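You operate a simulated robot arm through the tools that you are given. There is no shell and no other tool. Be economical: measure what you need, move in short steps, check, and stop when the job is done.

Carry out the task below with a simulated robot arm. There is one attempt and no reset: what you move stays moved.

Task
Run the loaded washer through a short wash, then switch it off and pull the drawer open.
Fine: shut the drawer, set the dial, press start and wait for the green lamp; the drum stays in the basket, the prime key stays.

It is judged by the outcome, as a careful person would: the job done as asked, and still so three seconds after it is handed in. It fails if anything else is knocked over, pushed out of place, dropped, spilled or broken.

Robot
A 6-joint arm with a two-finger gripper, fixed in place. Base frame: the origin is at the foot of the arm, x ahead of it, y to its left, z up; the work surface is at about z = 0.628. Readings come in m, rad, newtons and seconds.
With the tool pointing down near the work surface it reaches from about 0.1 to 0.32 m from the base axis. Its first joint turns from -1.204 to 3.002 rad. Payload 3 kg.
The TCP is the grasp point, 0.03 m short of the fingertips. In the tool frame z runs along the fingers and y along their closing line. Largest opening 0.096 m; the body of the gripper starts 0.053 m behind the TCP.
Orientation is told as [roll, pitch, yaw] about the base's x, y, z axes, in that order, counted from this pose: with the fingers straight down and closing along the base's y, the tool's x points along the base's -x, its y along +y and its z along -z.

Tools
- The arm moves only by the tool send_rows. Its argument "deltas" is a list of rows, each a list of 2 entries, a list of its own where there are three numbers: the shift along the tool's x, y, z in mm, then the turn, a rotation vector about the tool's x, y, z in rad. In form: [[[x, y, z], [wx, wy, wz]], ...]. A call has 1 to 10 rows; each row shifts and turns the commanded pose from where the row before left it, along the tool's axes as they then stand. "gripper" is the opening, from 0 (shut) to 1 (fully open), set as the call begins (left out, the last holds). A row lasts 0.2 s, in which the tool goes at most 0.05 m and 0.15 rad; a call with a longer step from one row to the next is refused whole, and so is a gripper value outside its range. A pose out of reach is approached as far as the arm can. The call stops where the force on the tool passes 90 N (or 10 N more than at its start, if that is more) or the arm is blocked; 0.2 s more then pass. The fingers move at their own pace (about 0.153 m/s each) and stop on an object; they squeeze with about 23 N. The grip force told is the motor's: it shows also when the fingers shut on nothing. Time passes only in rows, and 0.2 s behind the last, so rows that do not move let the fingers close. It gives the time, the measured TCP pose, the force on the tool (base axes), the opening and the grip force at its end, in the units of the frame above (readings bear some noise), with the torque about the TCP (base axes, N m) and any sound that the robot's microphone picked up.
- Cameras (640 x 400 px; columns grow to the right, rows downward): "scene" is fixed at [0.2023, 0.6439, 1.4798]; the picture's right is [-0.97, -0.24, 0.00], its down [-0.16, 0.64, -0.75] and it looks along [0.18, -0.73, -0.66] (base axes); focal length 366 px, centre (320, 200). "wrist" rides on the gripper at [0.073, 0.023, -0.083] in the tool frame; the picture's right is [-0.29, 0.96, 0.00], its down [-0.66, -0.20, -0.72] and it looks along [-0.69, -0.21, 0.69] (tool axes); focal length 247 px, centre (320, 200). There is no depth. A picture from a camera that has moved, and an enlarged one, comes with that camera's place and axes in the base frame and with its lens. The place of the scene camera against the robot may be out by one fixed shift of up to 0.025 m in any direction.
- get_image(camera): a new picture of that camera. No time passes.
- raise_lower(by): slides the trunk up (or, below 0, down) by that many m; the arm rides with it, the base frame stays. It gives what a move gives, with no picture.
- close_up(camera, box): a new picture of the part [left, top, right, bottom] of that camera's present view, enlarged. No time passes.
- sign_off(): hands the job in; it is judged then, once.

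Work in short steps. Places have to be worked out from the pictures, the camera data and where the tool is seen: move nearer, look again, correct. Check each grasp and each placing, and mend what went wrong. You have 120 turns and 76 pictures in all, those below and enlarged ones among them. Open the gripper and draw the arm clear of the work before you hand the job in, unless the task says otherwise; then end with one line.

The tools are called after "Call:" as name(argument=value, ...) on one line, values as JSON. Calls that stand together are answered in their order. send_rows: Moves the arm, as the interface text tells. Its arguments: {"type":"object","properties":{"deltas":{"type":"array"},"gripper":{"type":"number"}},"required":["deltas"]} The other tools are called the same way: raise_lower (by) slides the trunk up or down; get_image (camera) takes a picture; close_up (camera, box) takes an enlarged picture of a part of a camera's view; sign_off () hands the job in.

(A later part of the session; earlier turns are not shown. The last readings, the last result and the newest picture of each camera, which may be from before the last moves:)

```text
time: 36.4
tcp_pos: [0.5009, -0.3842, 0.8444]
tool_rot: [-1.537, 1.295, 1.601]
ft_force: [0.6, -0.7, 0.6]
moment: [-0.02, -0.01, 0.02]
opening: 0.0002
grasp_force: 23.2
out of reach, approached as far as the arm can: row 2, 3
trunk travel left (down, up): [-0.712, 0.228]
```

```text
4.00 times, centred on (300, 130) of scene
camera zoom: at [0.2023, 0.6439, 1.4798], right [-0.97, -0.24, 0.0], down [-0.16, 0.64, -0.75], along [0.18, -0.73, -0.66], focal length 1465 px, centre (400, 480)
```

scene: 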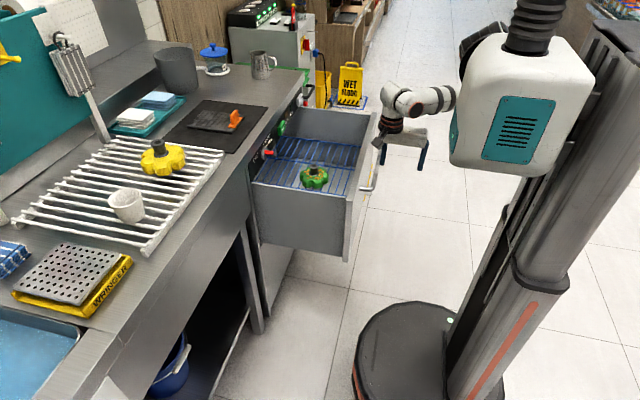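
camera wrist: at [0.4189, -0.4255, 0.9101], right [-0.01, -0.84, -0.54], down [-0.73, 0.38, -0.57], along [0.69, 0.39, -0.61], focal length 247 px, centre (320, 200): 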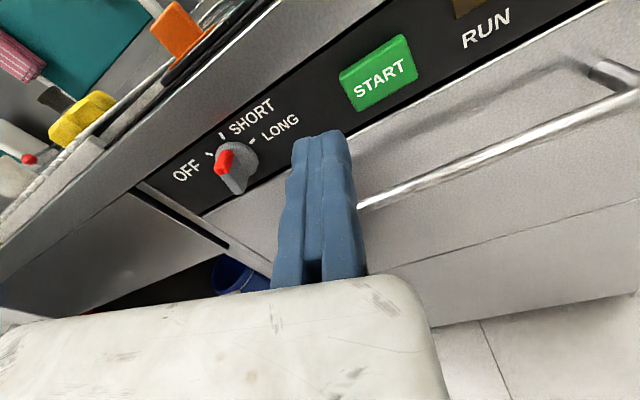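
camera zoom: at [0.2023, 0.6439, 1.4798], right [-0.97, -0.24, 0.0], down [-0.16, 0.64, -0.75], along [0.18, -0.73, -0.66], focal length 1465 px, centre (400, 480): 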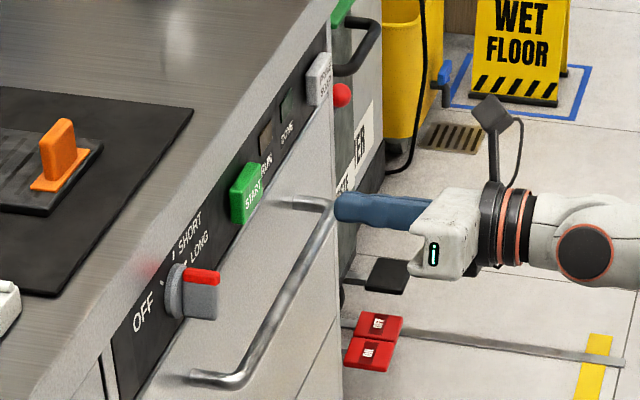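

I'm slightly short in -y (joint-1 edge), but moving forward relieves that. I refine START to (y≈-0.415, z≈0.826) and go diagonally to just in front of it.

Call:
send_rows(deltas=[[[0, 5, 20], [0, 0, 0]], [[-5, 14, 12], [0, 0, 0]], [[-5, 13, 8], [0, 0, 0]], [[0, 0, 0], [0, 0, 0]]])

Call:
get_image(camera="wrist")

Call:
close_up(camera="scene", box=[250, 80, 340, 140])

```text
time: 37.4
tcp_pos: [0.5402, -0.3767, 0.8554]
tool_rot: [-1.549, 1.294, 1.595]
ft_force: [-0.5, -0.2, 0.2]
moment: [-0.03, -0.02, -0.04]
opening: 0.0001
grasp_force: 22.7
out of reach, approached as far as the arm can: row 1, 2, 3
trunk travel left (down, up): [-0.712, 0.228]
```

```text
37 pictures are left
camera wrist: at [0.4576, -0.4191, 0.92], right [0.0, -0.84, -0.54], down [-0.73, 0.38, -0.58], along [0.69, 0.39, -0.61], focal length 247 px, centre (320, 200)
```

wrist: 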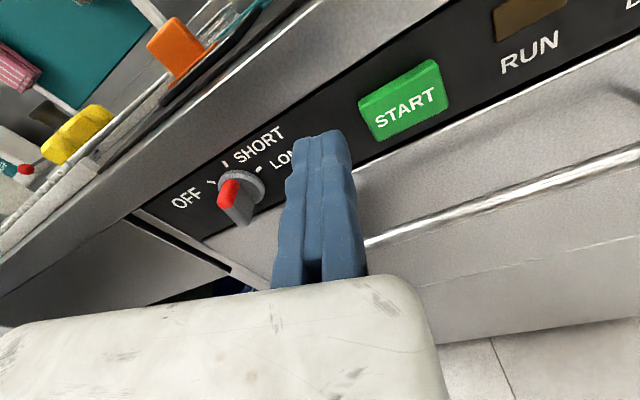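

```text
6.67 times, centred on (295, 110) of scene
camera zoom: at [0.2023, 0.6439, 1.4798], right [-0.97, -0.24, 0.0], down [-0.16, 0.64, -0.75], along [0.18, -0.73, -0.66], focal length 2442 px, centre (487, 800)
```

zoom: 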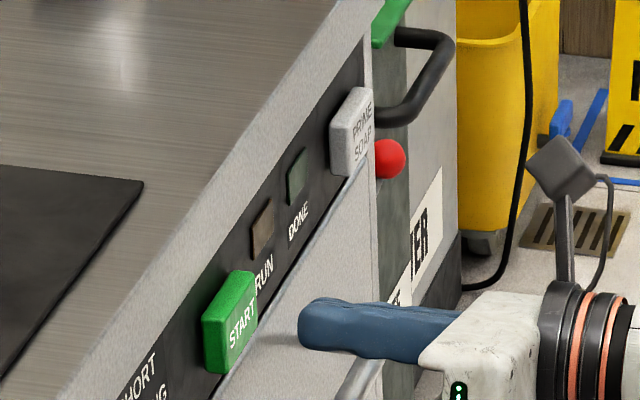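

The arm is at its reach limit and drifting up, meaning the shoulder is above this level. I'll back off slightly, lower the trunk 8 cm and then move up relative to it.

Call:
send_rows(deltas=[[[0, 0, -15], [0, 0, 0]]])

Call:
raise_lower(by=-0.07)

Call:
send_rows(deltas=[[[20, 0, 0], [0, 0, 0]], [[22, 10, 0], [0, 0, 0]], [[8, 15, 10], [0, 0, 0]], [[5, 15, 10], [0, 0, 0]]])

```text
time: 37.8
tcp_pos: [0.5243, -0.3771, 0.8552]
tool_rot: [-1.556, 1.293, 1.587]
ft_force: [0.0, 0.2, -1.0]
moment: [0.02, -0.02, 0.03]
opening: 0.0
grasp_force: 22.9
trunk travel left (down, up): [-0.712, 0.228]
```

```text
time: 38.9
tcp_pos: [0.525, -0.3776, 0.7847]
tool_rot: [-1.55, 1.295, 1.59]
ft_force: [0.0, 0.8, 0.0]
moment: [0.02, 0.01, 0.0]
opening: 0.0
grasp_force: 23.2
trunk travel left (down, up): [-0.642, 0.298]
```

```text
time: 39.9
tcp_pos: [0.5447, -0.4274, 0.8299]
tool_rot: [-1.544, 1.292, 1.596]
ft_force: [0.3, -0.2, -0.2]
moment: [0.0, 0.02, -0.05]
opening: 0.0001
grasp_force: 22.0
out of reach, approached as far as the arm can: row 4
trunk travel left (down, up): [-0.642, 0.298]
```

Reach is good now. Shift back ~11 mm in +y and look.

Call:
send_rows(deltas=[[[-7, -10, 8], [0, 0, 0]], [[0, 0, 0], [0, 0, 0]]])

Call:
get_image(camera="wrist")

Call:
close_up(camera="scene", box=[250, 80, 340, 140])

```text
time: 40.5
tcp_pos: [0.5529, -0.4159, 0.8249]
tool_rot: [-1.552, 1.293, 1.592]
ft_force: [0.6, -0.1, -0.5]
moment: [0.03, 0.02, -0.01]
opening: 0.0001
grasp_force: 22.7
trunk travel left (down, up): [-0.642, 0.298]
```

```text
35 pictures are left
camera wrist: at [0.4706, -0.4564, 0.8909], right [0.0, -0.84, -0.54], down [-0.73, 0.38, -0.58], along [0.69, 0.39, -0.61], focal length 247 px, centre (320, 200)
```

wrist: 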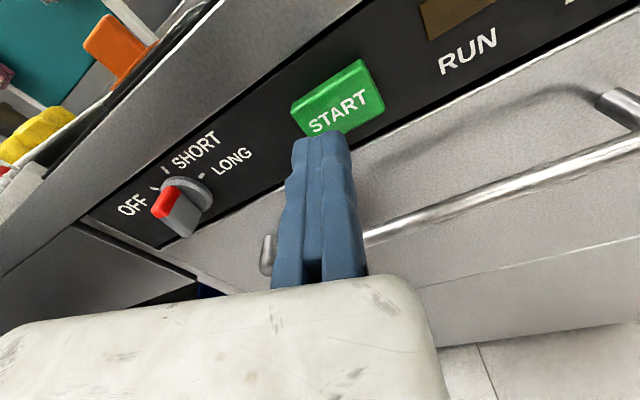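

```text
6.67 times, centred on (295, 110) of scene
camera zoom: at [0.2023, 0.6439, 1.4798], right [-0.97, -0.24, 0.0], down [-0.16, 0.64, -0.75], along [0.18, -0.73, -0.66], focal length 2442 px, centre (487, 800)
```

zoom: 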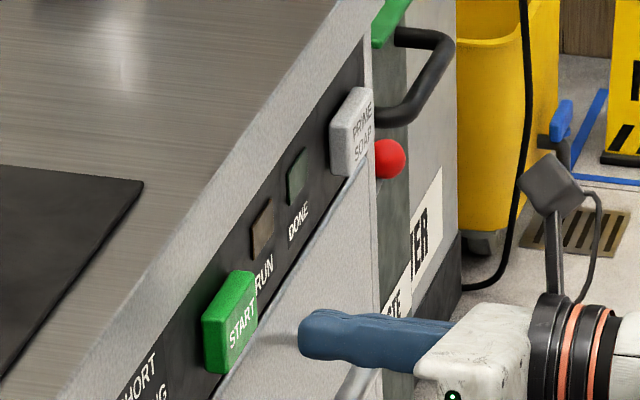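

Rechecking for parallax, START's face is at ≈(0.625, -0.423, 0.827). I'll nudge and advance, last rows slow.

Call:
send_rows(deltas=[[[3, 6, 12], [0, 0, 0]], [[0, 0, 12], [0, 0, 0]], [[0, 0, 6], [0, 0, 0]], [[0, 0, 4], [0, 0, 0]], [[0, 0, 4], [0, 0, 0]]])

```text
time: 41.6
tcp_pos: [0.5912, -0.4216, 0.8271]
tool_rot: [-1.547, 1.294, 1.594]
ft_force: [-1.3, 0.5, 0.6]
moment: [-0.03, -0.01, 0.01]
opening: 0.0061
grasp_force: 33.2
trunk travel left (down, up): [-0.642, 0.298]
```

Some slight contact at the fingertips. Press on in 3 mm steps.

Call:
send_rows(deltas=[[[0, 0, 3], [0, 0, 0]], [[0, 0, 3], [0, 0, 0]]])

Call:
close_up(camera="scene", box=[250, 80, 340, 140])

Call:
get_image(camera="wrist")

```text
time: 42.2
tcp_pos: [0.595, -0.4223, 0.8268]
tool_rot: [-1.55, 1.296, 1.592]
ft_force: [-8.2, 1.7, -1.4]
moment: [-0.1, -0.02, 0.01]
opening: 0.006
grasp_force: 33.5
trunk travel left (down, up): [-0.642, 0.298]
heard: click
```

```text
6.67 times, centred on (295, 110) of scene
camera zoom: at [0.2023, 0.6439, 1.4798], right [-0.97, -0.24, 0.0], down [-0.16, 0.64, -0.75], along [0.18, -0.73, -0.66], focal length 2442 px, centre (487, 800)
```

zoom: 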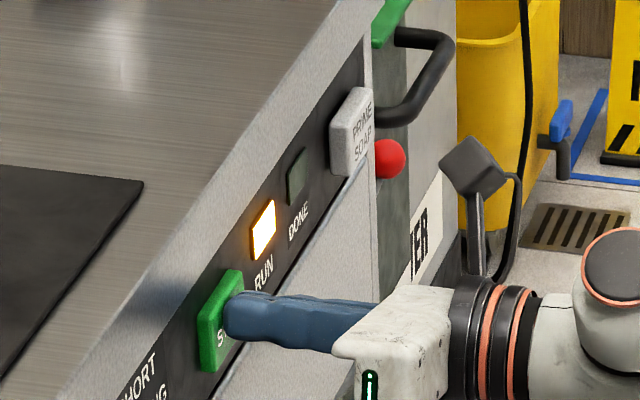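

```text
32 pictures are left
camera wrist: at [0.5133, -0.4632, 0.8924], right [0.0, -0.84, -0.54], down [-0.73, 0.37, -0.58], along [0.69, 0.39, -0.61], focal length 247 px, centre (320, 200)
```

wrist: 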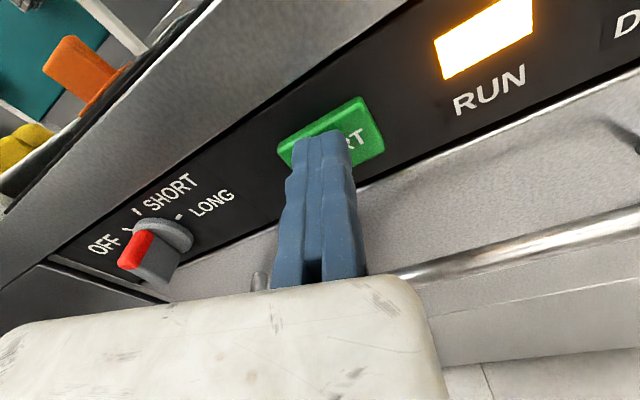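

Click heard and RUN is lit. I'll back off and wait for DONE.

Call:
send_rows(deltas=[[[0, 0, -20], [0, 0, 0]], [[0, 0, -30], [0, 0, 0]], [[0, 0, 0], [0, 0, 0]], [[0, 0, 0], [0, 0, 0]], [[0, 0, 0], [0, 0, 0]], [[0, 0, 0], [0, 0, 0]], [[0, 0, 0], [0, 0, 0]], [[0, 0, 0], [0, 0, 0]], [[0, 0, 0], [0, 0, 0]], [[0, 0, 0], [0, 0, 0]]])

Call:
send_rows(deltas=[[[0, 0, 0], [0, 0, 0]], [[0, 0, 0], [0, 0, 0]], [[0, 0, 0], [0, 0, 0]], [[0, 0, 0], [0, 0, 0]], [[0, 0, 0], [0, 0, 0]], [[0, 0, 0], [0, 0, 0]], [[0, 0, 0], [0, 0, 0]], [[0, 0, 0], [0, 0, 0]], [[0, 0, 0], [0, 0, 0]], [[0, 0, 0], [0, 0, 0]]])

Call:
send_rows(deltas=[[[0, 0, 0], [0, 0, 0]], [[0, 0, 0], [0, 0, 0]], [[0, 0, 0], [0, 0, 0]], [[0, 0, 0], [0, 0, 0]], [[0, 0, 0], [0, 0, 0]], [[0, 0, 0], [0, 0, 0]], [[0, 0, 0], [0, 0, 0]], [[0, 0, 0], [0, 0, 0]], [[0, 0, 0], [0, 0, 0]], [[0, 0, 0], [0, 0, 0]]])

Call:
close_up(camera="scene", box=[240, 80, 360, 180])

```text
time: 44.5
tcp_pos: [0.547, -0.4217, 0.8268]
tool_rot: [-1.552, 1.293, 1.591]
ft_force: [0.4, 0.0, -0.1]
moment: [-0.01, -0.05, -0.02]
opening: 0.0
grasp_force: 33.0
trunk travel left (down, up): [-0.642, 0.298]
```

```text
time: 46.6
tcp_pos: [0.5462, -0.4215, 0.8267]
tool_rot: [-1.553, 1.293, 1.593]
ft_force: [0.4, -0.2, 0.5]
moment: [-0.01, 0.03, 0.0]
opening: 0.0
grasp_force: 33.0
trunk travel left (down, up): [-0.642, 0.298]
```

```text
time: 48.9
tcp_pos: [0.5475, -0.4215, 0.827]
tool_rot: [-1.552, 1.294, 1.591]
ft_force: [0.5, 0.1, -0.1]
moment: [-0.02, 0.0, 0.02]
opening: 0.0
grasp_force: 33.1
trunk travel left (down, up): [-0.642, 0.298]
```

```text
4.00 times, centred on (300, 130) of scene
camera zoom: at [0.2023, 0.6439, 1.4798], right [-0.97, -0.24, 0.0], down [-0.16, 0.64, -0.75], along [0.18, -0.73, -0.66], focal length 1465 px, centre (400, 480)
```

zoom: 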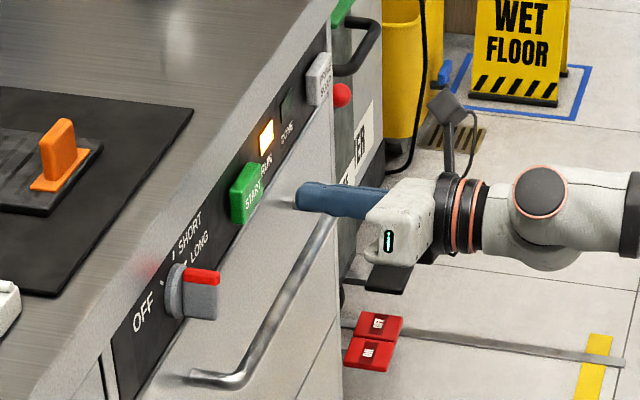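

RUN is still lit. While waiting I'll move back in front of the dial (not touching), fingers part-open.

Call:
send_rows(deltas=[[[-10, -28, -8], [0, 0, 0]], [[-10, -28, 0], [0, 0, 0]], [[-10, -28, 0], [0, 0, 0]], [[-10, -28, 0], [0, 0, 0]], [[-11, -26, 0], [0, 0, 0]], [[0, 0, 0], [0, 0, 0]], [[0, 0, 0], [0, 0, 0]], [[0, 0, 0], [0, 0, 0]], [[0, 0, 0], [0, 0, 0]], [[0, 0, 0], [0, 0, 0]]], gripper=0.4)

Call:
send_rows(deltas=[[[0, 0, 0], [0, 0, 0]], [[0, 0, 0], [0, 0, 0]], [[0, 0, 0], [0, 0, 0]], [[0, 0, 0], [0, 0, 0]], [[0, 0, 0], [0, 0, 0]], [[0, 0, 0], [0, 0, 0]], [[0, 0, 0], [0, 0, 0]], [[0, 0, 0], [0, 0, 0]], [[0, 0, 0], [0, 0, 0]], [[0, 0, 0], [0, 0, 0]]])

Call:
send_rows(deltas=[[[0, 0, 0], [0, 0, 0]], [[0, 0, 0], [0, 0, 0]], [[0, 0, 0], [0, 0, 0]], [[0, 0, 0], [0, 0, 0]], [[0, 0, 0], [0, 0, 0]], [[0, 0, 0], [0, 0, 0]], [[0, 0, 0], [0, 0, 0]], [[0, 0, 0], [0, 0, 0]], [[0, 0, 0], [0, 0, 0]], [[0, 0, 0], [0, 0, 0]]])

Call:
get_image(camera="wrist")

Call:
close_up(camera="scene", box=[240, 80, 360, 180])

```text
time: 51.0
tcp_pos: [0.5341, -0.2779, 0.814]
tool_rot: [-1.567, 1.293, 1.572]
ft_force: [-0.4, -0.6, 1.2]
moment: [0.01, -0.02, 0.0]
opening: 0.0383
grasp_force: 0.0
out of reach, approached as far as the arm can: row 5
trunk travel left (down, up): [-0.642, 0.298]
```

```text
time: 53.2
tcp_pos: [0.5338, -0.2767, 0.8153]
tool_rot: [-1.567, 1.294, 1.574]
ft_force: [-0.6, 0.2, -0.6]
moment: [0.0, 0.0, 0.01]
opening: 0.0383
grasp_force: 0.1
trunk travel left (down, up): [-0.642, 0.298]
```

```text
time: 55.5
tcp_pos: [0.5335, -0.2763, 0.814]
tool_rot: [-1.567, 1.294, 1.573]
ft_force: [1.0, -0.3, 0.8]
moment: [-0.02, -0.02, -0.01]
opening: 0.0382
grasp_force: 0.1
trunk travel left (down, up): [-0.642, 0.298]
```

```text
30 pictures are left
camera wrist: at [0.4512, -0.3176, 0.8793], right [0.0, -0.84, -0.54], down [-0.72, 0.38, -0.58], along [0.69, 0.39, -0.61], focal length 247 px, centre (320, 200)
```

wrist: 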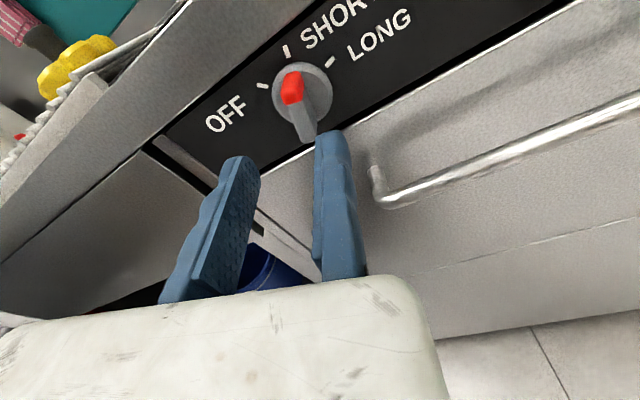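

```text
4.00 times, centred on (300, 130) of scene
camera zoom: at [0.2023, 0.6439, 1.4798], right [-0.97, -0.24, 0.0], down [-0.16, 0.64, -0.75], along [0.18, -0.73, -0.66], focal length 1465 px, centre (400, 480)
```

zoom: 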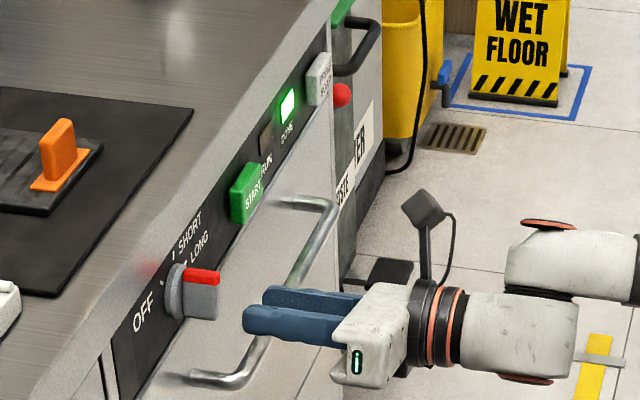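

DONE is green. I'll advance onto the bar (54 mm) and close.

Call:
send_rows(deltas=[[[2, 0, 20], [0, 0, 0]], [[0, 0, 20], [0, 0, 0]], [[0, -1, 10], [0, 0, 0]], [[0, 0, 4], [0, 0, 0]]])

Call:
get_image(camera="wrist")

```text
time: 56.5
tcp_pos: [0.5401, -0.2847, 0.8015]
tool_rot: [-1.572, 1.294, 1.567]
ft_force: [-0.4, -1.0, 0.7]
moment: [-0.01, 0.0, -0.01]
opening: 0.0384
grasp_force: 0.0
out of reach, approached as far as the arm can: row 1, 2, 3, 4
trunk travel left (down, up): [-0.642, 0.298]
```

```text
28 pictures are left
camera wrist: at [0.4582, -0.3253, 0.8662], right [0.0, -0.84, -0.54], down [-0.72, 0.38, -0.58], along [0.69, 0.39, -0.61], focal length 247 px, centre (320, 200)
```

wrist: 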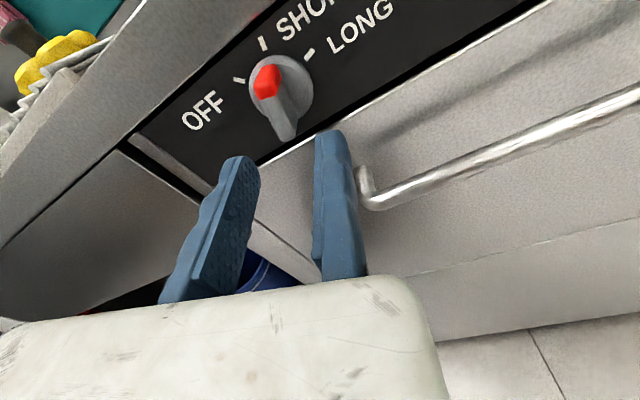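

This trunk height hinders reach here; the earlier one worked. I'll back off, raise 7 cm, and come back down relative to it.

Call:
send_rows(deltas=[[[0, 0, -20], [0, 0, 0]]])

Call:
raise_lower(by=0.07)

Call:
send_rows(deltas=[[[-20, 0, 0], [0, 0, 0]], [[-18, 4, 0], [0, 0, 0]], [[-16, 4, 10], [0, 0, 0]], [[0, 0, 0], [0, 0, 0]]])

```text
time: 56.9
tcp_pos: [0.5213, -0.2852, 0.8015]
tool_rot: [-1.553, 1.292, 1.587]
ft_force: [0.1, 0.7, -0.2]
moment: [-0.01, 0.01, -0.02]
opening: 0.0381
grasp_force: 0.0
trunk travel left (down, up): [-0.642, 0.298]
```

```text
time: 57.9
tcp_pos: [0.5203, -0.2853, 0.8718]
tool_rot: [-1.551, 1.294, 1.59]
ft_force: [0.2, 0.3, -0.3]
moment: [0.0, 0.01, -0.03]
opening: 0.0385
grasp_force: 0.0
trunk travel left (down, up): [-0.712, 0.228]
```

```text
time: 58.9
tcp_pos: [0.5306, -0.2773, 0.817]
tool_rot: [-1.551, 1.295, 1.589]
ft_force: [-0.4, -0.4, -0.8]
moment: [-0.03, 0.0, -0.02]
opening: 0.0385
grasp_force: 0.2
trunk travel left (down, up): [-0.712, 0.228]
```

On target again. Advance onto the bar.

Call:
send_rows(deltas=[[[0, -1.5, 20], [0, 0, 0]], [[0, 0, 20], [0, 0, 0]], [[0, 0, 10], [0, 0, 0]], [[0, 0, 7], [0, 0, 0]]])

Call:
get_image(camera="wrist")

```text
time: 59.9
tcp_pos: [0.5803, -0.2747, 0.8096]
tool_rot: [-1.553, 1.292, 1.592]
ft_force: [0.0, -0.1, -1.1]
moment: [0.01, -0.02, 0.02]
opening: 0.0385
grasp_force: 0.0
out of reach, approached as far as the arm can: row 2, 4
trunk travel left (down, up): [-0.712, 0.228]
```

```text
27 pictures are left
camera wrist: at [0.4982, -0.3161, 0.8742], right [0.0, -0.84, -0.54], down [-0.73, 0.37, -0.58], along [0.69, 0.4, -0.61], focal length 247 px, centre (320, 200)
```

wrist: 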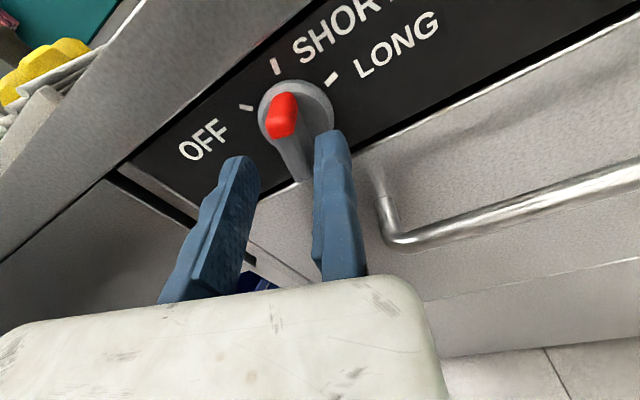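

I'm about 8 mm low along the bar; correct up and in.

Call:
send_rows(deltas=[[[8, 0, 0], [0, 0, 0]], [[1, 0, 7], [0, 0, 0]]])

```text
time: 60.5
tcp_pos: [0.5842, -0.2775, 0.8045]
tool_rot: [-1.517, 1.292, 1.634]
ft_force: [-0.2, 0.3, 0.1]
moment: [-0.03, 0.02, 0.03]
opening: 0.0387
grasp_force: 0.0
out of reach, approached as far as the arm can: row 1, 2
trunk travel left (down, up): [-0.712, 0.228]
```

Upward moves are limited by the arm here, so I'll use the trunk: raise 15 mm, which lifts the fingers to the bar's centre with clearance.

Call:
raise_lower(by=0.014)

Call:
get_image(camera="wrist")

Call:
close_up(camera="scene", box=[240, 80, 360, 180])

```text
time: 61.1
tcp_pos: [0.5849, -0.2769, 0.8188]
tool_rot: [-1.519, 1.293, 1.632]
ft_force: [-0.6, -0.3, -0.2]
moment: [-0.01, 0.0, 0.01]
opening: 0.0383
grasp_force: 0.0
trunk travel left (down, up): [-0.726, 0.214]
```

```text
26 pictures are left
camera wrist: at [0.5034, -0.3186, 0.8853], right [0.0, -0.84, -0.54], down [-0.74, 0.37, -0.57], along [0.68, 0.4, -0.62], focal length 247 px, centre (320, 200)
```

wrist: 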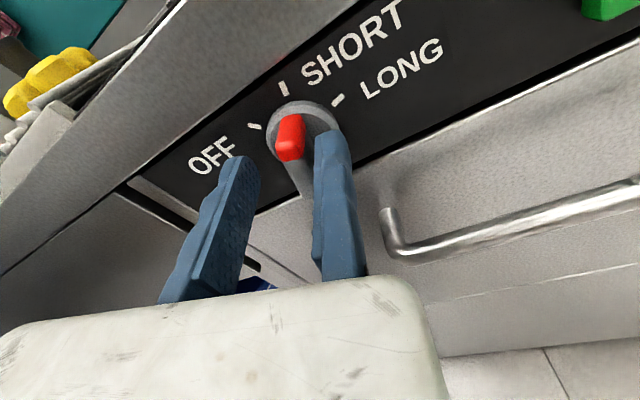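

```text
4.00 times, centred on (300, 130) of scene
camera zoom: at [0.2023, 0.6439, 1.4798], right [-0.97, -0.24, 0.0], down [-0.16, 0.64, -0.75], along [0.18, -0.73, -0.66], focal length 1465 px, centre (400, 480)
```

zoom: 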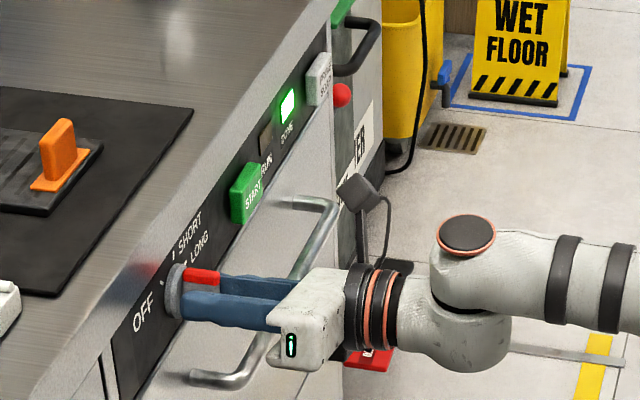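

The fingers straddle the bar properly. Shift 3 mm toward it and close.

Call:
send_rows(deltas=[[[0, -3, 0], [0, 0, 0]], [[0, 0, 0], [0, 0, 0]], [[0, 0, 0], [0, 0, 0]], [[0, 0, 0], [0, 0, 0]]], gripper=0)

```text
time: 62.1
tcp_pos: [0.5837, -0.2706, 0.8196]
tool_rot: [-1.517, 1.296, 1.632]
ft_force: [0.7, 8.5, -1.3]
moment: [0.02, -0.54, -0.56]
opening: 0.0118
grasp_force: 45.1
trunk travel left (down, up): [-0.726, 0.214]
```

Gripped at 11.8 mm. Turn back -1.05 rad about the dial axis to OFF.

Call:
send_rows(deltas=[[[0, -1, 0], [0, 0, 0]], [[0.87, -0.07, 0], [0, 0, -0.15]], [[0.87, -0.07, 0], [0, 0, -0.15]], [[0.87, -0.07, 0], [0, 0, -0.15]], [[0.87, -0.07, 0], [0, 0, -0.15]], [[0.87, -0.07, 0], [0, 0, -0.15]], [[0.87, -0.07, 0], [0, 0, -0.15]], [[0.87, -0.07, 0], [0, 0, -0.15]]])

Call:
get_image(camera="wrist")

```text
time: 64.0
tcp_pos: [0.5849, -0.2687, 0.8259]
tool_rot: [1.548, 0.795, -1.576]
ft_force: [0.7, 13.0, -3.5]
moment: [0.11, 0.1, -0.84]
opening: 0.012
grasp_force: 44.7
trunk travel left (down, up): [-0.726, 0.214]
```

```text
24 pictures are left
camera wrist: at [0.5029, -0.2335, 0.8959], right [0.02, -0.89, 0.46], down [-0.73, -0.33, -0.6], along [0.68, -0.33, -0.65], focal length 247 px, centre (320, 200)
```

wrist: 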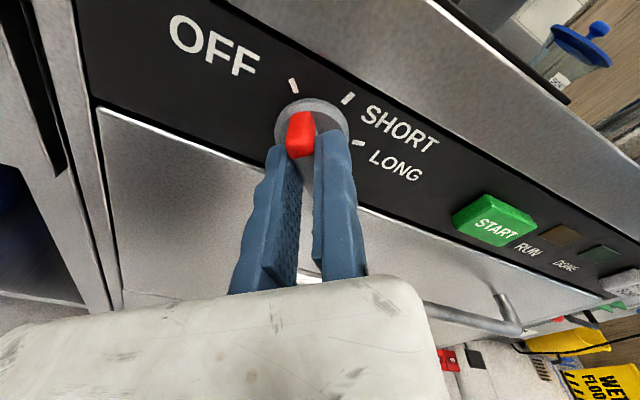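

Back to OFF (same tool angle as at first, lamps out). Release and back out.

Call:
send_rows(deltas=[[[0, 0, 0], [0, 0, 0]], [[0, 1.5, 0], [0, 0, 0]], [[0, 0, -20], [0, 0, 0]], [[0, 0, -30], [0, 0, 0]], [[0, 0, -25], [0, 0, 0]]], gripper=0.4)

Call:
get_image(camera="wrist")

```text
time: 65.2
tcp_pos: [0.5083, -0.2725, 0.8298]
tool_rot: [1.553, 0.799, -1.572]
ft_force: [0.0, 0.1, -0.2]
moment: [-0.01, 0.01, -0.02]
opening: 0.0384
grasp_force: 0.0
trunk travel left (down, up): [-0.726, 0.214]
```

```text
23 pictures are left
camera wrist: at [0.426, -0.2376, 0.8989], right [0.02, -0.89, 0.46], down [-0.73, -0.32, -0.61], along [0.69, -0.32, -0.65], focal length 247 px, centre (320, 200)
```

wrist: 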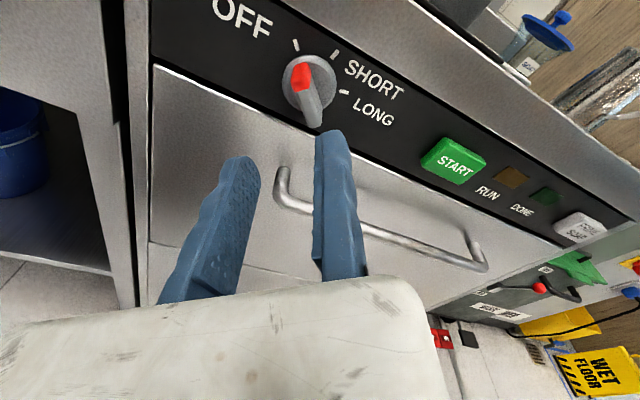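

The dial is at OFF. Next the handle: bar at x≈0.59, z≈0.733, y -0.28…-0.55. I'll roll back so the fingers close vertically (fixed finger on top), then lower the trunk to bar height.

Call:
send_rows(deltas=[[[0, 0, 0], [0, 0, -0.15]], [[0, 0, 0], [0, 0, -0.15]], [[0, 0, 0], [0, 0, -0.15]], [[0, 0, 0], [0, 0, -0.15]], [[0, 0, 0], [0, 0, -0.15]], [[0, 0, 0], [0, 0, -0.05]], [[-20, 0, 10], [0, 0, 0]], [[-12, 0, 5], [0, 0, 0]]], gripper=0.5)

Call:
raise_lower(by=-0.086)

Call:
get_image(camera="wrist")

```text
time: 67.0
tcp_pos: [0.524, -0.3054, 0.8273]
tool_rot: [1.557, -0.001, -1.56]
ft_force: [1.2, 0.4, -0.1]
moment: [0.02, -0.04, -0.02]
opening: 0.0479
grasp_force: 0.1
trunk travel left (down, up): [-0.726, 0.214]
```

```text
time: 68.2
tcp_pos: [0.5235, -0.3039, 0.7416]
tool_rot: [1.557, 0.0, -1.561]
ft_force: [-0.5, 0.4, 0.3]
moment: [0.02, -0.01, -0.01]
opening: 0.0482
grasp_force: 0.0
trunk travel left (down, up): [-0.64, 0.3]
```

```text
22 pictures are left
camera wrist: at [0.4412, -0.2315, 0.7663], right [0.02, -0.29, 0.96], down [-0.72, -0.67, -0.19], along [0.69, -0.68, -0.22], focal length 247 px, centre (320, 200)
```

wrist: 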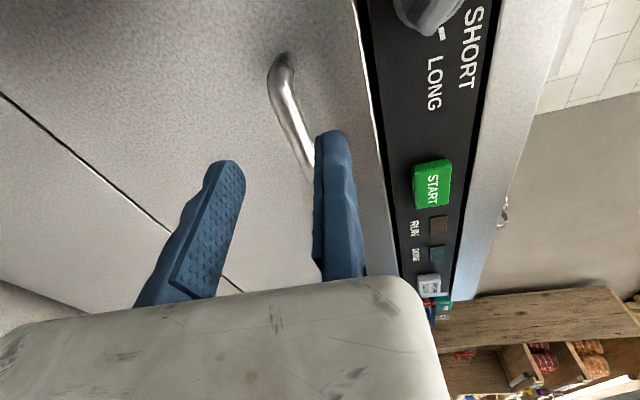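

The bar passes between the fingers (z≈0.728, top finger pad at 0.742). Advance 58 mm.

Call:
send_rows(deltas=[[[0, 0, 20], [0, 0, 0]], [[0, 0, 20], [0, 0, 0]], [[0, 0, 12], [0, 0, 0]], [[0, 0, 8], [0, 0, 0]]])

Call:
get_image(camera="wrist")

Call:
close_up(camera="scene", box=[240, 80, 360, 180])

```text
time: 69.2
tcp_pos: [0.5855, -0.3032, 0.7412]
tool_rot: [1.555, -0.002, -1.559]
ft_force: [0.1, 0.4, 0.7]
moment: [-0.01, -0.01, 0.0]
opening: 0.0478
grasp_force: 0.0
trunk travel left (down, up): [-0.64, 0.3]
```

```text
21 pictures are left
camera wrist: at [0.5014, -0.2308, 0.7654], right [0.02, -0.29, 0.96], down [-0.72, -0.67, -0.19], along [0.69, -0.68, -0.22], focal length 247 px, centre (320, 200)
```

wrist: 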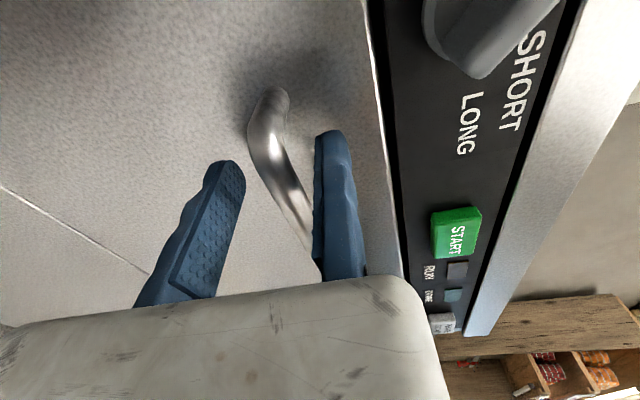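

```text
4.00 times, centred on (300, 130) of scene
camera zoom: at [0.2023, 0.6439, 1.4798], right [-0.97, -0.24, 0.0], down [-0.16, 0.64, -0.75], along [0.18, -0.73, -0.66], focal length 1465 px, centre (400, 480)
```

zoom: 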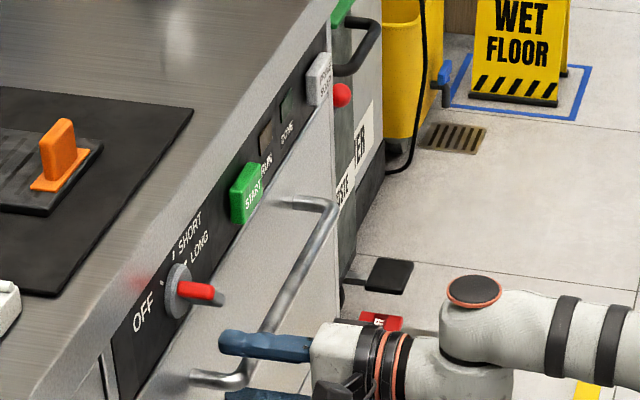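

The bar is between the fingers. Lower 4 mm toward it and close.

Call:
send_rows(deltas=[[[0, -4, 0], [0, 0, 0]], [[0, 0, 0], [0, 0, 0]], [[0, 0, 0], [0, 0, 0]], [[0, 0, 0], [0, 0, 0]]], gripper=0)

```text
time: 70.2
tcp_pos: [0.5838, -0.3044, 0.7295]
tool_rot: [1.54, 0.001, -1.555]
ft_force: [-12.3, 11.1, -31.6]
moment: [-0.01, 0.37, 0.26]
opening: 0.0158
grasp_force: 45.1
trunk travel left (down, up): [-0.64, 0.3]
```

Bar gripped (15.8 mm). Relax the vertical offset and pull back gently.

Call:
send_rows(deltas=[[[0, -7, 0], [0, 0, 0]], [[0, 0, -10], [0, 0, 0]], [[0, 0, -12], [0, 0, 0]], [[0, 0, -12], [0, 0, 0]], [[0, 0, -12], [0, 0, 0]], [[0, 0, -12], [0, 0, 0]], [[0, 0, -12], [0, 0, 0]], [[0, 0, -12], [0, 0, 0]]])

Call:
get_image(camera="wrist")

```text
time: 72.0
tcp_pos: [0.551, -0.3031, 0.734]
tool_rot: [1.534, 0.003, -1.559]
ft_force: [1.9, 15.5, -45.3]
moment: [0.28, 0.28, -0.22]
opening: 0.018
grasp_force: 45.5
out of reach, approached as far as the arm can: row 5, 6, 7, 8
trunk travel left (down, up): [-0.64, 0.3]
```

```text
19 pictures are left
camera wrist: at [0.4679, -0.2308, 0.7591], right [0.04, -0.29, 0.95], down [-0.72, -0.67, -0.18], along [0.69, -0.68, -0.24], focal length 247 px, centre (320, 200)
```

wrist: 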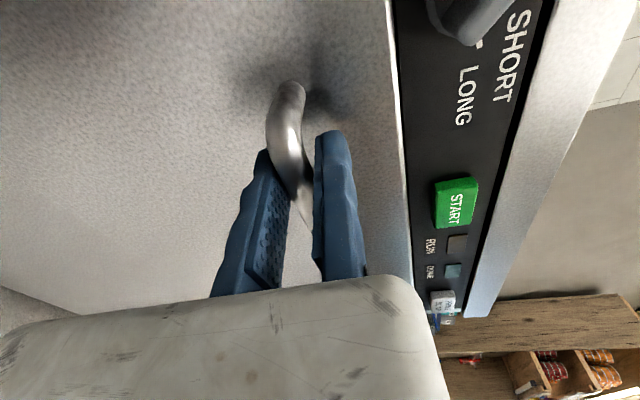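

The drawer came out ~3 cm, then the horizontal pose hit an arm limit. I'll loosen the grip, tilt the tool downward around the bar so the fixed finger hooks behind it, which has more range.

Call:
send_rows(deltas=[[[0, 0, 0], [0, 0, 0]], [[0, 0, 0], [0, 0, 0]], [[0, 0.5, 0.8], [0.1, 0, 0]], [[0, 0.5, 0.8], [0.1, 0, 0]], [[0, 0.5, 0.8], [0.1, 0, 0]], [[0, 0.5, 0.8], [0.1, 0, 0]]], gripper=0.27)

Call:
get_image(camera="wrist")

```text
time: 73.2
tcp_pos: [0.555, -0.2897, 0.7313]
tool_rot: [1.536, -0.006, -1.5]
ft_force: [2.3, -14.2, 38.9]
moment: [0.34, -1.16, -0.56]
opening: 0.0258
grasp_force: 0.0
out of reach, approached as far as the arm can: row 3, 4, 5, 6
trunk travel left (down, up): [-0.64, 0.3]
stopped in row 6: the force on the tool passed its limit at 98 N (the readings are from after the stop); the commanded pose is now the measured one
```

```text
18 pictures are left
camera wrist: at [0.4677, -0.2227, 0.7566], right [0.05, -0.28, 0.96], down [-0.68, -0.71, -0.17], along [0.73, -0.64, -0.23], focal length 247 px, centre (320, 200)
```

wrist: 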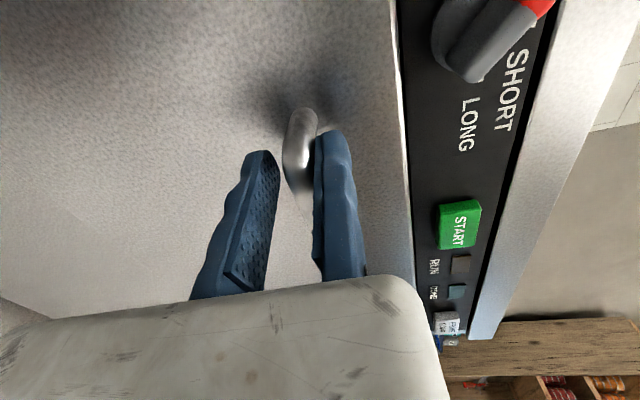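

The arm is at a limit and leaning on the bar. I'll open wider, unload by raising the trunk a few mm, then back straight out to re-plan.

Call:
raise_lower(by=0.005)

Call:
send_rows(deltas=[[[0, 0, 0], [0, 0, 0]], [[0, 0, 0], [0, 0, 0]]], gripper=0.5)

```text
time: 73.8
tcp_pos: [0.5494, -0.2904, 0.7305]
tool_rot: [1.524, -0.003, -1.497]
ft_force: [-0.3, 2.9, 23.9]
moment: [0.26, -0.67, 0.46]
opening: 0.026
grasp_force: 0.2
trunk travel left (down, up): [-0.645, 0.295]
```

```text
time: 74.4
tcp_pos: [0.5493, -0.29, 0.7313]
tool_rot: [1.524, -0.003, -1.498]
ft_force: [-0.3, 5.2, 23.0]
moment: [0.24, -0.67, 0.08]
opening: 0.0481
grasp_force: 0.1
trunk travel left (down, up): [-0.645, 0.295]
```

Call:
raise_lower(by=0.006)

Call:
close_up(camera="scene", box=[240, 80, 420, 200])

```text
time: 74.9
tcp_pos: [0.5496, -0.2945, 0.7312]
tool_rot: [1.513, -0.004, -1.506]
ft_force: [-1.3, 0.4, 3.2]
moment: [0.02, -0.12, 0.02]
opening: 0.048
grasp_force: 0.1
trunk travel left (down, up): [-0.651, 0.289]
```

```text
3.33 times, centred on (330, 140) of scene
camera zoom: at [0.2023, 0.6439, 1.4798], right [-0.97, -0.24, 0.0], down [-0.16, 0.64, -0.75], along [0.18, -0.73, -0.66], focal length 1221 px, centre (287, 400)
```

zoom: 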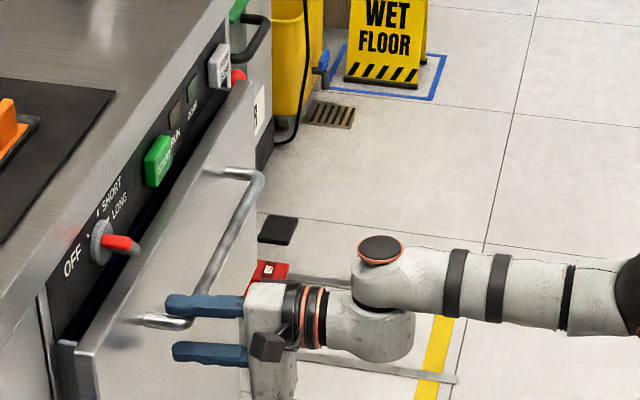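

Unloaded; the drawer is ~3 cm out. Test a straight retreat.

Call:
send_rows(deltas=[[[0, 0, -15], [0, 0, 0]], [[0, 0, -20], [0, 0, 0]], [[0, 0, -20], [0, 0, 0]]])

```text
time: 75.7
tcp_pos: [0.4949, -0.2948, 0.7398]
tool_rot: [1.516, -0.001, -1.504]
ft_force: [-0.3, -0.5, 0.0]
moment: [0.01, -0.01, 0.0]
opening: 0.0482
grasp_force: 0.1
out of reach, approached as far as the arm can: row 3
trunk travel left (down, up): [-0.651, 0.289]
```

Clear of the bar now (TCP x 0.495). I'll tilt the tool down ~1.0 rad here while rising, for a hooked approach from above.

Call:
send_rows(deltas=[[[0, 12, 0], [0.12, 0, 0]], [[0, 12, 0], [0.12, 0, 0]], [[0, 12, 0], [0.12, 0, 0]], [[0, 5, 0], [0.12, 0, 0]], [[0, 5, 0], [0.12, 0, 0]], [[0, 0, 0], [0.12, 0, 0]], [[0, 0, 0], [0.12, 0, 0]], [[0, 0, 0], [0.1, 0, 0]]])

Call:
get_image(camera="wrist")

```text
time: 77.5
tcp_pos: [0.5055, -0.2902, 0.7772]
tool_rot: [0.633, 0.001, -1.464]
ft_force: [0.0, 0.1, -0.2]
moment: [0.01, 0.0, -0.05]
opening: 0.048
grasp_force: 0.0
out of reach, approached as far as the arm can: row 1, 2
trunk travel left (down, up): [-0.651, 0.289]
```

```text
16 pictures are left
camera wrist: at [0.4679, -0.2202, 0.8577], right [0.8, -0.21, 0.57], down [-0.52, -0.72, 0.46], along [0.31, -0.66, -0.68], focal length 247 px, centre (320, 200)
```

wrist: 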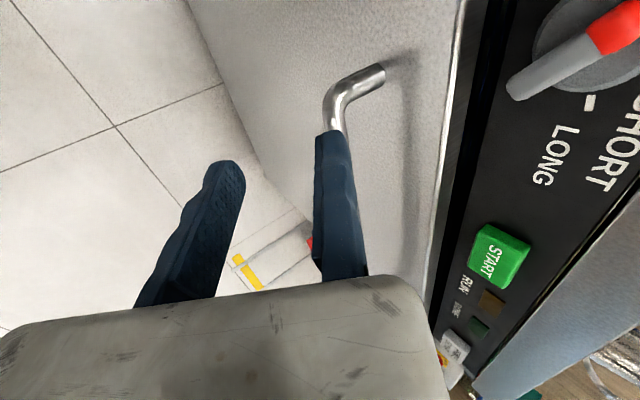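

Good view: bar at x≈0.559, z≈0.722. I'll align above it at y≈-0.31 with the bar in the gap just inside the fixed finger.

Call:
send_rows(deltas=[[[-10, 11, 0], [0, 0, 0]], [[-10, 10, 15], [0, -0.08, 0]], [[0, 0, 0], [0, 0, 0]]])

Call:
get_image(camera="wrist")

```text
time: 78.3
tcp_pos: [0.5332, -0.3078, 0.7768]
tool_rot: [0.638, -0.062, -1.509]
ft_force: [0.3, 0.3, 0.6]
moment: [0.0, -0.01, -0.01]
opening: 0.0483
grasp_force: 0.1
trunk travel left (down, up): [-0.651, 0.289]
```

```text
15 pictures are left
camera wrist: at [0.4982, -0.2304, 0.8531], right [0.78, -0.21, 0.59], down [-0.55, -0.67, 0.5], along [0.29, -0.72, -0.64], focal length 247 px, centre (320, 200)
```

wrist: 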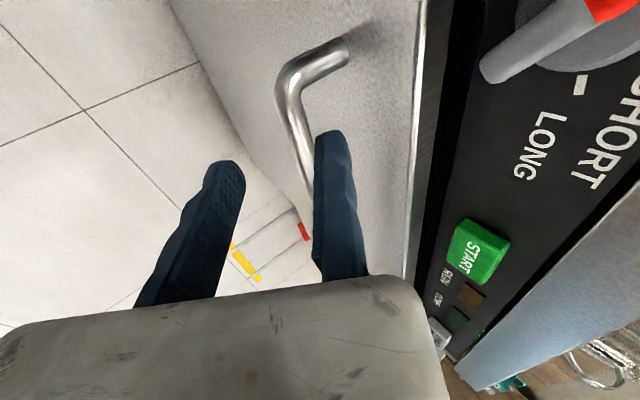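

Bar sits at tool (y -14 mm, z +59 mm). Advance 46 mm along the fingers to bring it into the gap.

Call:
send_rows(deltas=[[[0, 0, 16], [0, 0, 0]], [[0, 0, 15], [0, 0, 0]], [[0, 0, 10], [0, 0, 0]], [[0, 0, 5], [0, 0, 0]]])

Call:
get_image(camera="wrist")

```text
time: 79.3
tcp_pos: [0.5617, -0.3077, 0.7409]
tool_rot: [0.639, -0.062, -1.51]
ft_force: [0.3, 0.4, -0.5]
moment: [-0.01, 0.01, 0.03]
opening: 0.048
grasp_force: 0.1
trunk travel left (down, up): [-0.651, 0.289]
```

```text
14 pictures are left
camera wrist: at [0.5262, -0.2306, 0.8166], right [0.78, -0.21, 0.59], down [-0.55, -0.67, 0.5], along [0.28, -0.72, -0.64], focal length 247 px, centre (320, 200)
```

wrist: 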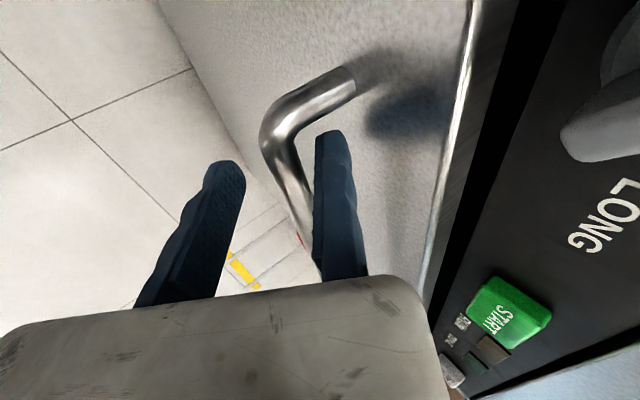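

The fixed finger is hooked behind the bar. Close and pull -x.

Call:
send_rows(deltas=[[[0, -4, 0], [0, 0, 0]], [[0, 0, 0], [0, 0, 0]], [[0, 0, 0], [0, 0, 0]], [[0, -9.6, -7.2], [0, 0, 0]], [[0, -9.6, -7.2], [0, 0, 0]], [[0, -9.6, -7.2], [0, 0, 0]], [[0, -9.6, -7.2], [0, 0, 0]], [[0, -9.6, -7.2], [0, 0, 0]]], gripper=0)

```text
time: 81.1
tcp_pos: [0.4988, -0.3076, 0.7368]
tool_rot: [0.634, -0.057, -1.508]
ft_force: [-2.2, 21.8, -16.2]
moment: [0.9, -0.05, -0.71]
opening: 0.0174
grasp_force: 45.2
trunk travel left (down, up): [-0.651, 0.289]
```

Drawer follows. Continue pulling, easing the vertical load slightly.

Call:
send_rows(deltas=[[[0, -10.8, -5.6], [0, 0, 0]], [[0, -9.6, -7.2], [0, 0, 0]], [[0, -9.6, -7.2], [0, 0, 0]], [[0, -9.6, -7.2], [0, 0, 0]], [[0, -9.6, -7.2], [0, 0, 0]], [[0, -9.6, -7.2], [0, 0, 0]]])

Call:
get_image(camera="wrist")

```text
time: 82.5
tcp_pos: [0.4268, -0.3104, 0.7373]
tool_rot: [0.636, -0.061, -1.509]
ft_force: [-2.3, 33.4, -9.0]
moment: [1.26, 0.02, -0.71]
opening: 0.0174
grasp_force: 44.9
trunk travel left (down, up): [-0.651, 0.289]
```

```text
13 pictures are left
camera wrist: at [0.3909, -0.2352, 0.8139], right [0.78, -0.21, 0.59], down [-0.55, -0.67, 0.5], along [0.29, -0.71, -0.64], focal length 247 px, centre (320, 200)
```

wrist: 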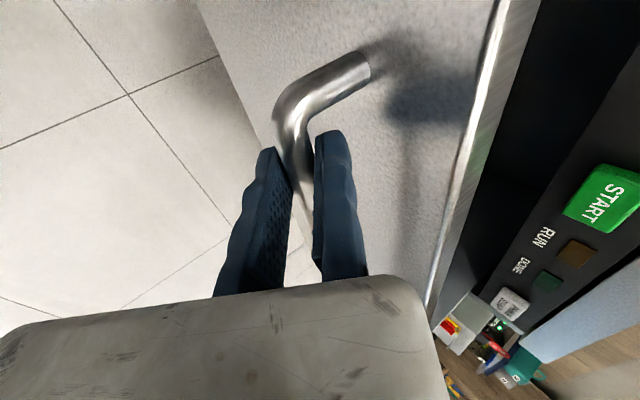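

Halfway out. Continue, adding a little +y to cancel the side load.

Call:
send_rows(deltas=[[[2, -9.6, -7.2], [0, 0, 0]], [[1.5, -9.6, -7.2], [0, 0, 0]], [[1.5, -9.6, -7.2], [0, 0, 0]], [[1, -9.6, -7.2], [0, 0, 0]]])

```text
time: 83.5
tcp_pos: [0.3781, -0.3112, 0.7369]
tool_rot: [0.636, -0.066, -1.509]
ft_force: [-1.7, 14.7, 3.3]
moment: [0.54, 0.22, -0.92]
opening: 0.0175
grasp_force: 45.5
trunk travel left (down, up): [-0.651, 0.289]
```

Call:
send_rows(deltas=[[[1.5, -9.6, -7.2], [0, 0, 0]], [[1.5, -9.6, -7.2], [0, 0, 0]], [[1, -9.6, -7.2], [0, 0, 0]]])

```text
time: 84.5
tcp_pos: [0.3435, -0.3017, 0.7316]
tool_rot: [0.642, -0.071, -1.514]
ft_force: [-1.5, -27.8, 22.4]
moment: [-0.12, -0.04, -1.54]
opening: 0.0175
grasp_force: 44.3
out of reach, approached as far as the arm can: row 2
trunk travel left (down, up): [-0.651, 0.289]
stopped in row 3: the arm was blocked; the commanded pose is now the measured one
```

Joint-1 limit at bar x≈0.34 (about 25 of 31 cm). I'll tilt slightly more vertical around the bar to free some range, then pull the rest.

Call:
send_rows(deltas=[[[0, 0.7, 0.7], [0.075, 0, 0]], [[0, 0.7, 0.7], [0.075, 0, 0]], [[0, 0.7, 0.7], [0.06, 0, 0]]])

Call:
get_image(camera="wrist")

Call:
get_image(camera="scene")

```text
time: 85.3
tcp_pos: [0.3454, -0.3026, 0.7301]
tool_rot: [0.425, -0.066, -1.512]
ft_force: [1.2, -22.4, 2.6]
moment: [0.41, -0.3, -0.91]
opening: 0.0172
grasp_force: 45.0
trunk travel left (down, up): [-0.651, 0.289]
```

```text
12 pictures are left
camera wrist: at [0.3278, -0.224, 0.81], right [0.89, -0.21, 0.41], down [-0.44, -0.65, 0.62], along [0.13, -0.73, -0.67], focal length 247 px, centre (320, 200)
```

wrist: 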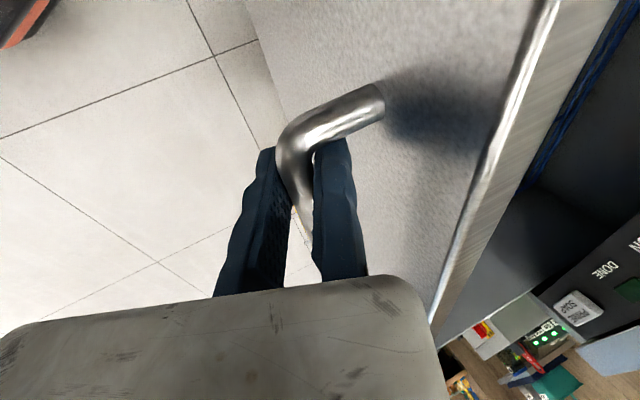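

```text
11 pictures are left
```

scene: 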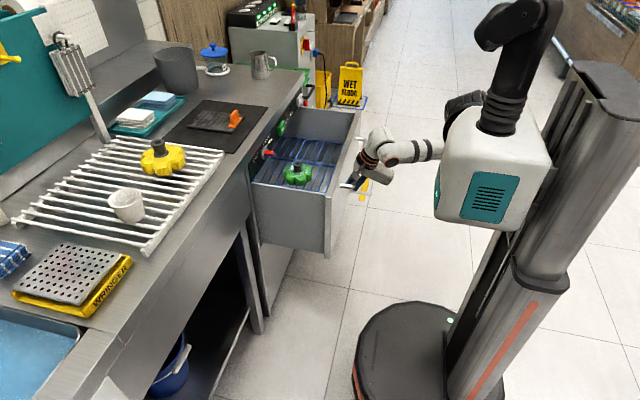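

The drawer is mostly open and the item is clean and still in the basket. Pull a few cm more.

Call:
send_rows(deltas=[[[1, -10.9, -4.9], [0, 0, 0]], [[1, -10.9, -4.9], [0, 0, 0]], [[1, -10.9, -4.9], [0, 0, 0]]])

```text
time: 85.9
tcp_pos: [0.3225, -0.3009, 0.7304]
tool_rot: [0.431, -0.106, -1.513]
ft_force: [-1.9, -55.3, 26.0]
moment: [-0.86, 0.7, -1.54]
opening: 0.0181
grasp_force: 45.1
out of reach, approached as far as the arm can: row 2, 3
trunk travel left (down, up): [-0.651, 0.289]
stopped in row 3: the force on the tool passed its limit at 100 N (the readings are from after the stop); the commanded pose is now the measured one
```

About 27 of 31 cm. Side load has built up, so I'll release here; the last bit can be drawn with the tool vertical from inside the front.

Call:
send_rows(deltas=[[[0, 0, 0], [0, 0, 0]], [[0, 0, 0], [0, 0, 0]]], gripper=0.4)

Call:
send_rows(deltas=[[[0, -6, 0], [0, 0, 0]], [[0, 0, -15], [0, 0, 0]], [[0, 0, -25], [0, 0, 0]], [[0, 0, -25], [0, 0, 0]]])

Call:
get_image(camera="wrist")

```text
time: 86.5
tcp_pos: [0.3226, -0.3001, 0.7292]
tool_rot: [0.434, -0.096, -1.51]
ft_force: [2.9, -49.4, 17.4]
moment: [-0.13, -0.17, -0.23]
opening: 0.0385
grasp_force: 0.1
trunk travel left (down, up): [-0.651, 0.289]
```

```text
time: 87.5
tcp_pos: [0.3175, -0.2999, 0.7263]
tool_rot: [0.438, -0.097, -1.508]
ft_force: [-0.3, -52.3, 26.6]
moment: [0.06, -0.06, -0.18]
opening: 0.0386
grasp_force: 0.1
out of reach, approached as far as the arm can: row 2, 3, 4
trunk travel left (down, up): [-0.651, 0.289]
```

```text
10 pictures are left
camera wrist: at [0.2976, -0.2195, 0.8049], right [0.88, -0.2, 0.43], down [-0.45, -0.63, 0.63], along [0.15, -0.75, -0.65], focal length 247 px, centre (320, 200)
```

wrist: 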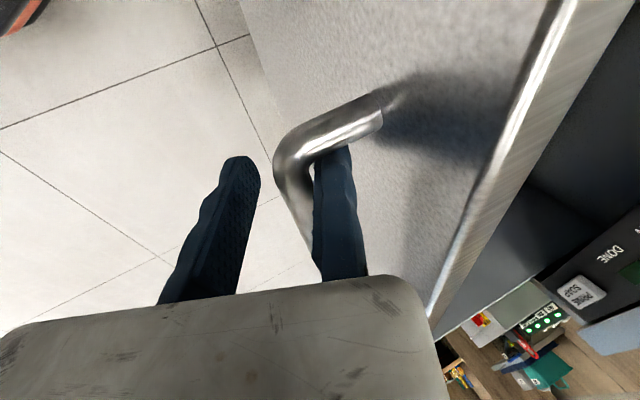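

The finger is pressed +y against the handle's post. I'll ease it -y and slightly +x (away from the limit), then lift out with the trunk.

Call:
send_rows(deltas=[[[-5, 4, 2], [0, 0, 0]], [[-5, 3, 0], [0, 0, 0]], [[0, 0, 0], [0, 0, 0]]])

```text
time: 88.3
tcp_pos: [0.3248, -0.3003, 0.7275]
tool_rot: [0.43, -0.088, -1.505]
ft_force: [0.8, -0.3, 0.3]
moment: [-0.04, 0.02, 0.01]
opening: 0.0385
grasp_force: 0.0
trunk travel left (down, up): [-0.651, 0.289]
```

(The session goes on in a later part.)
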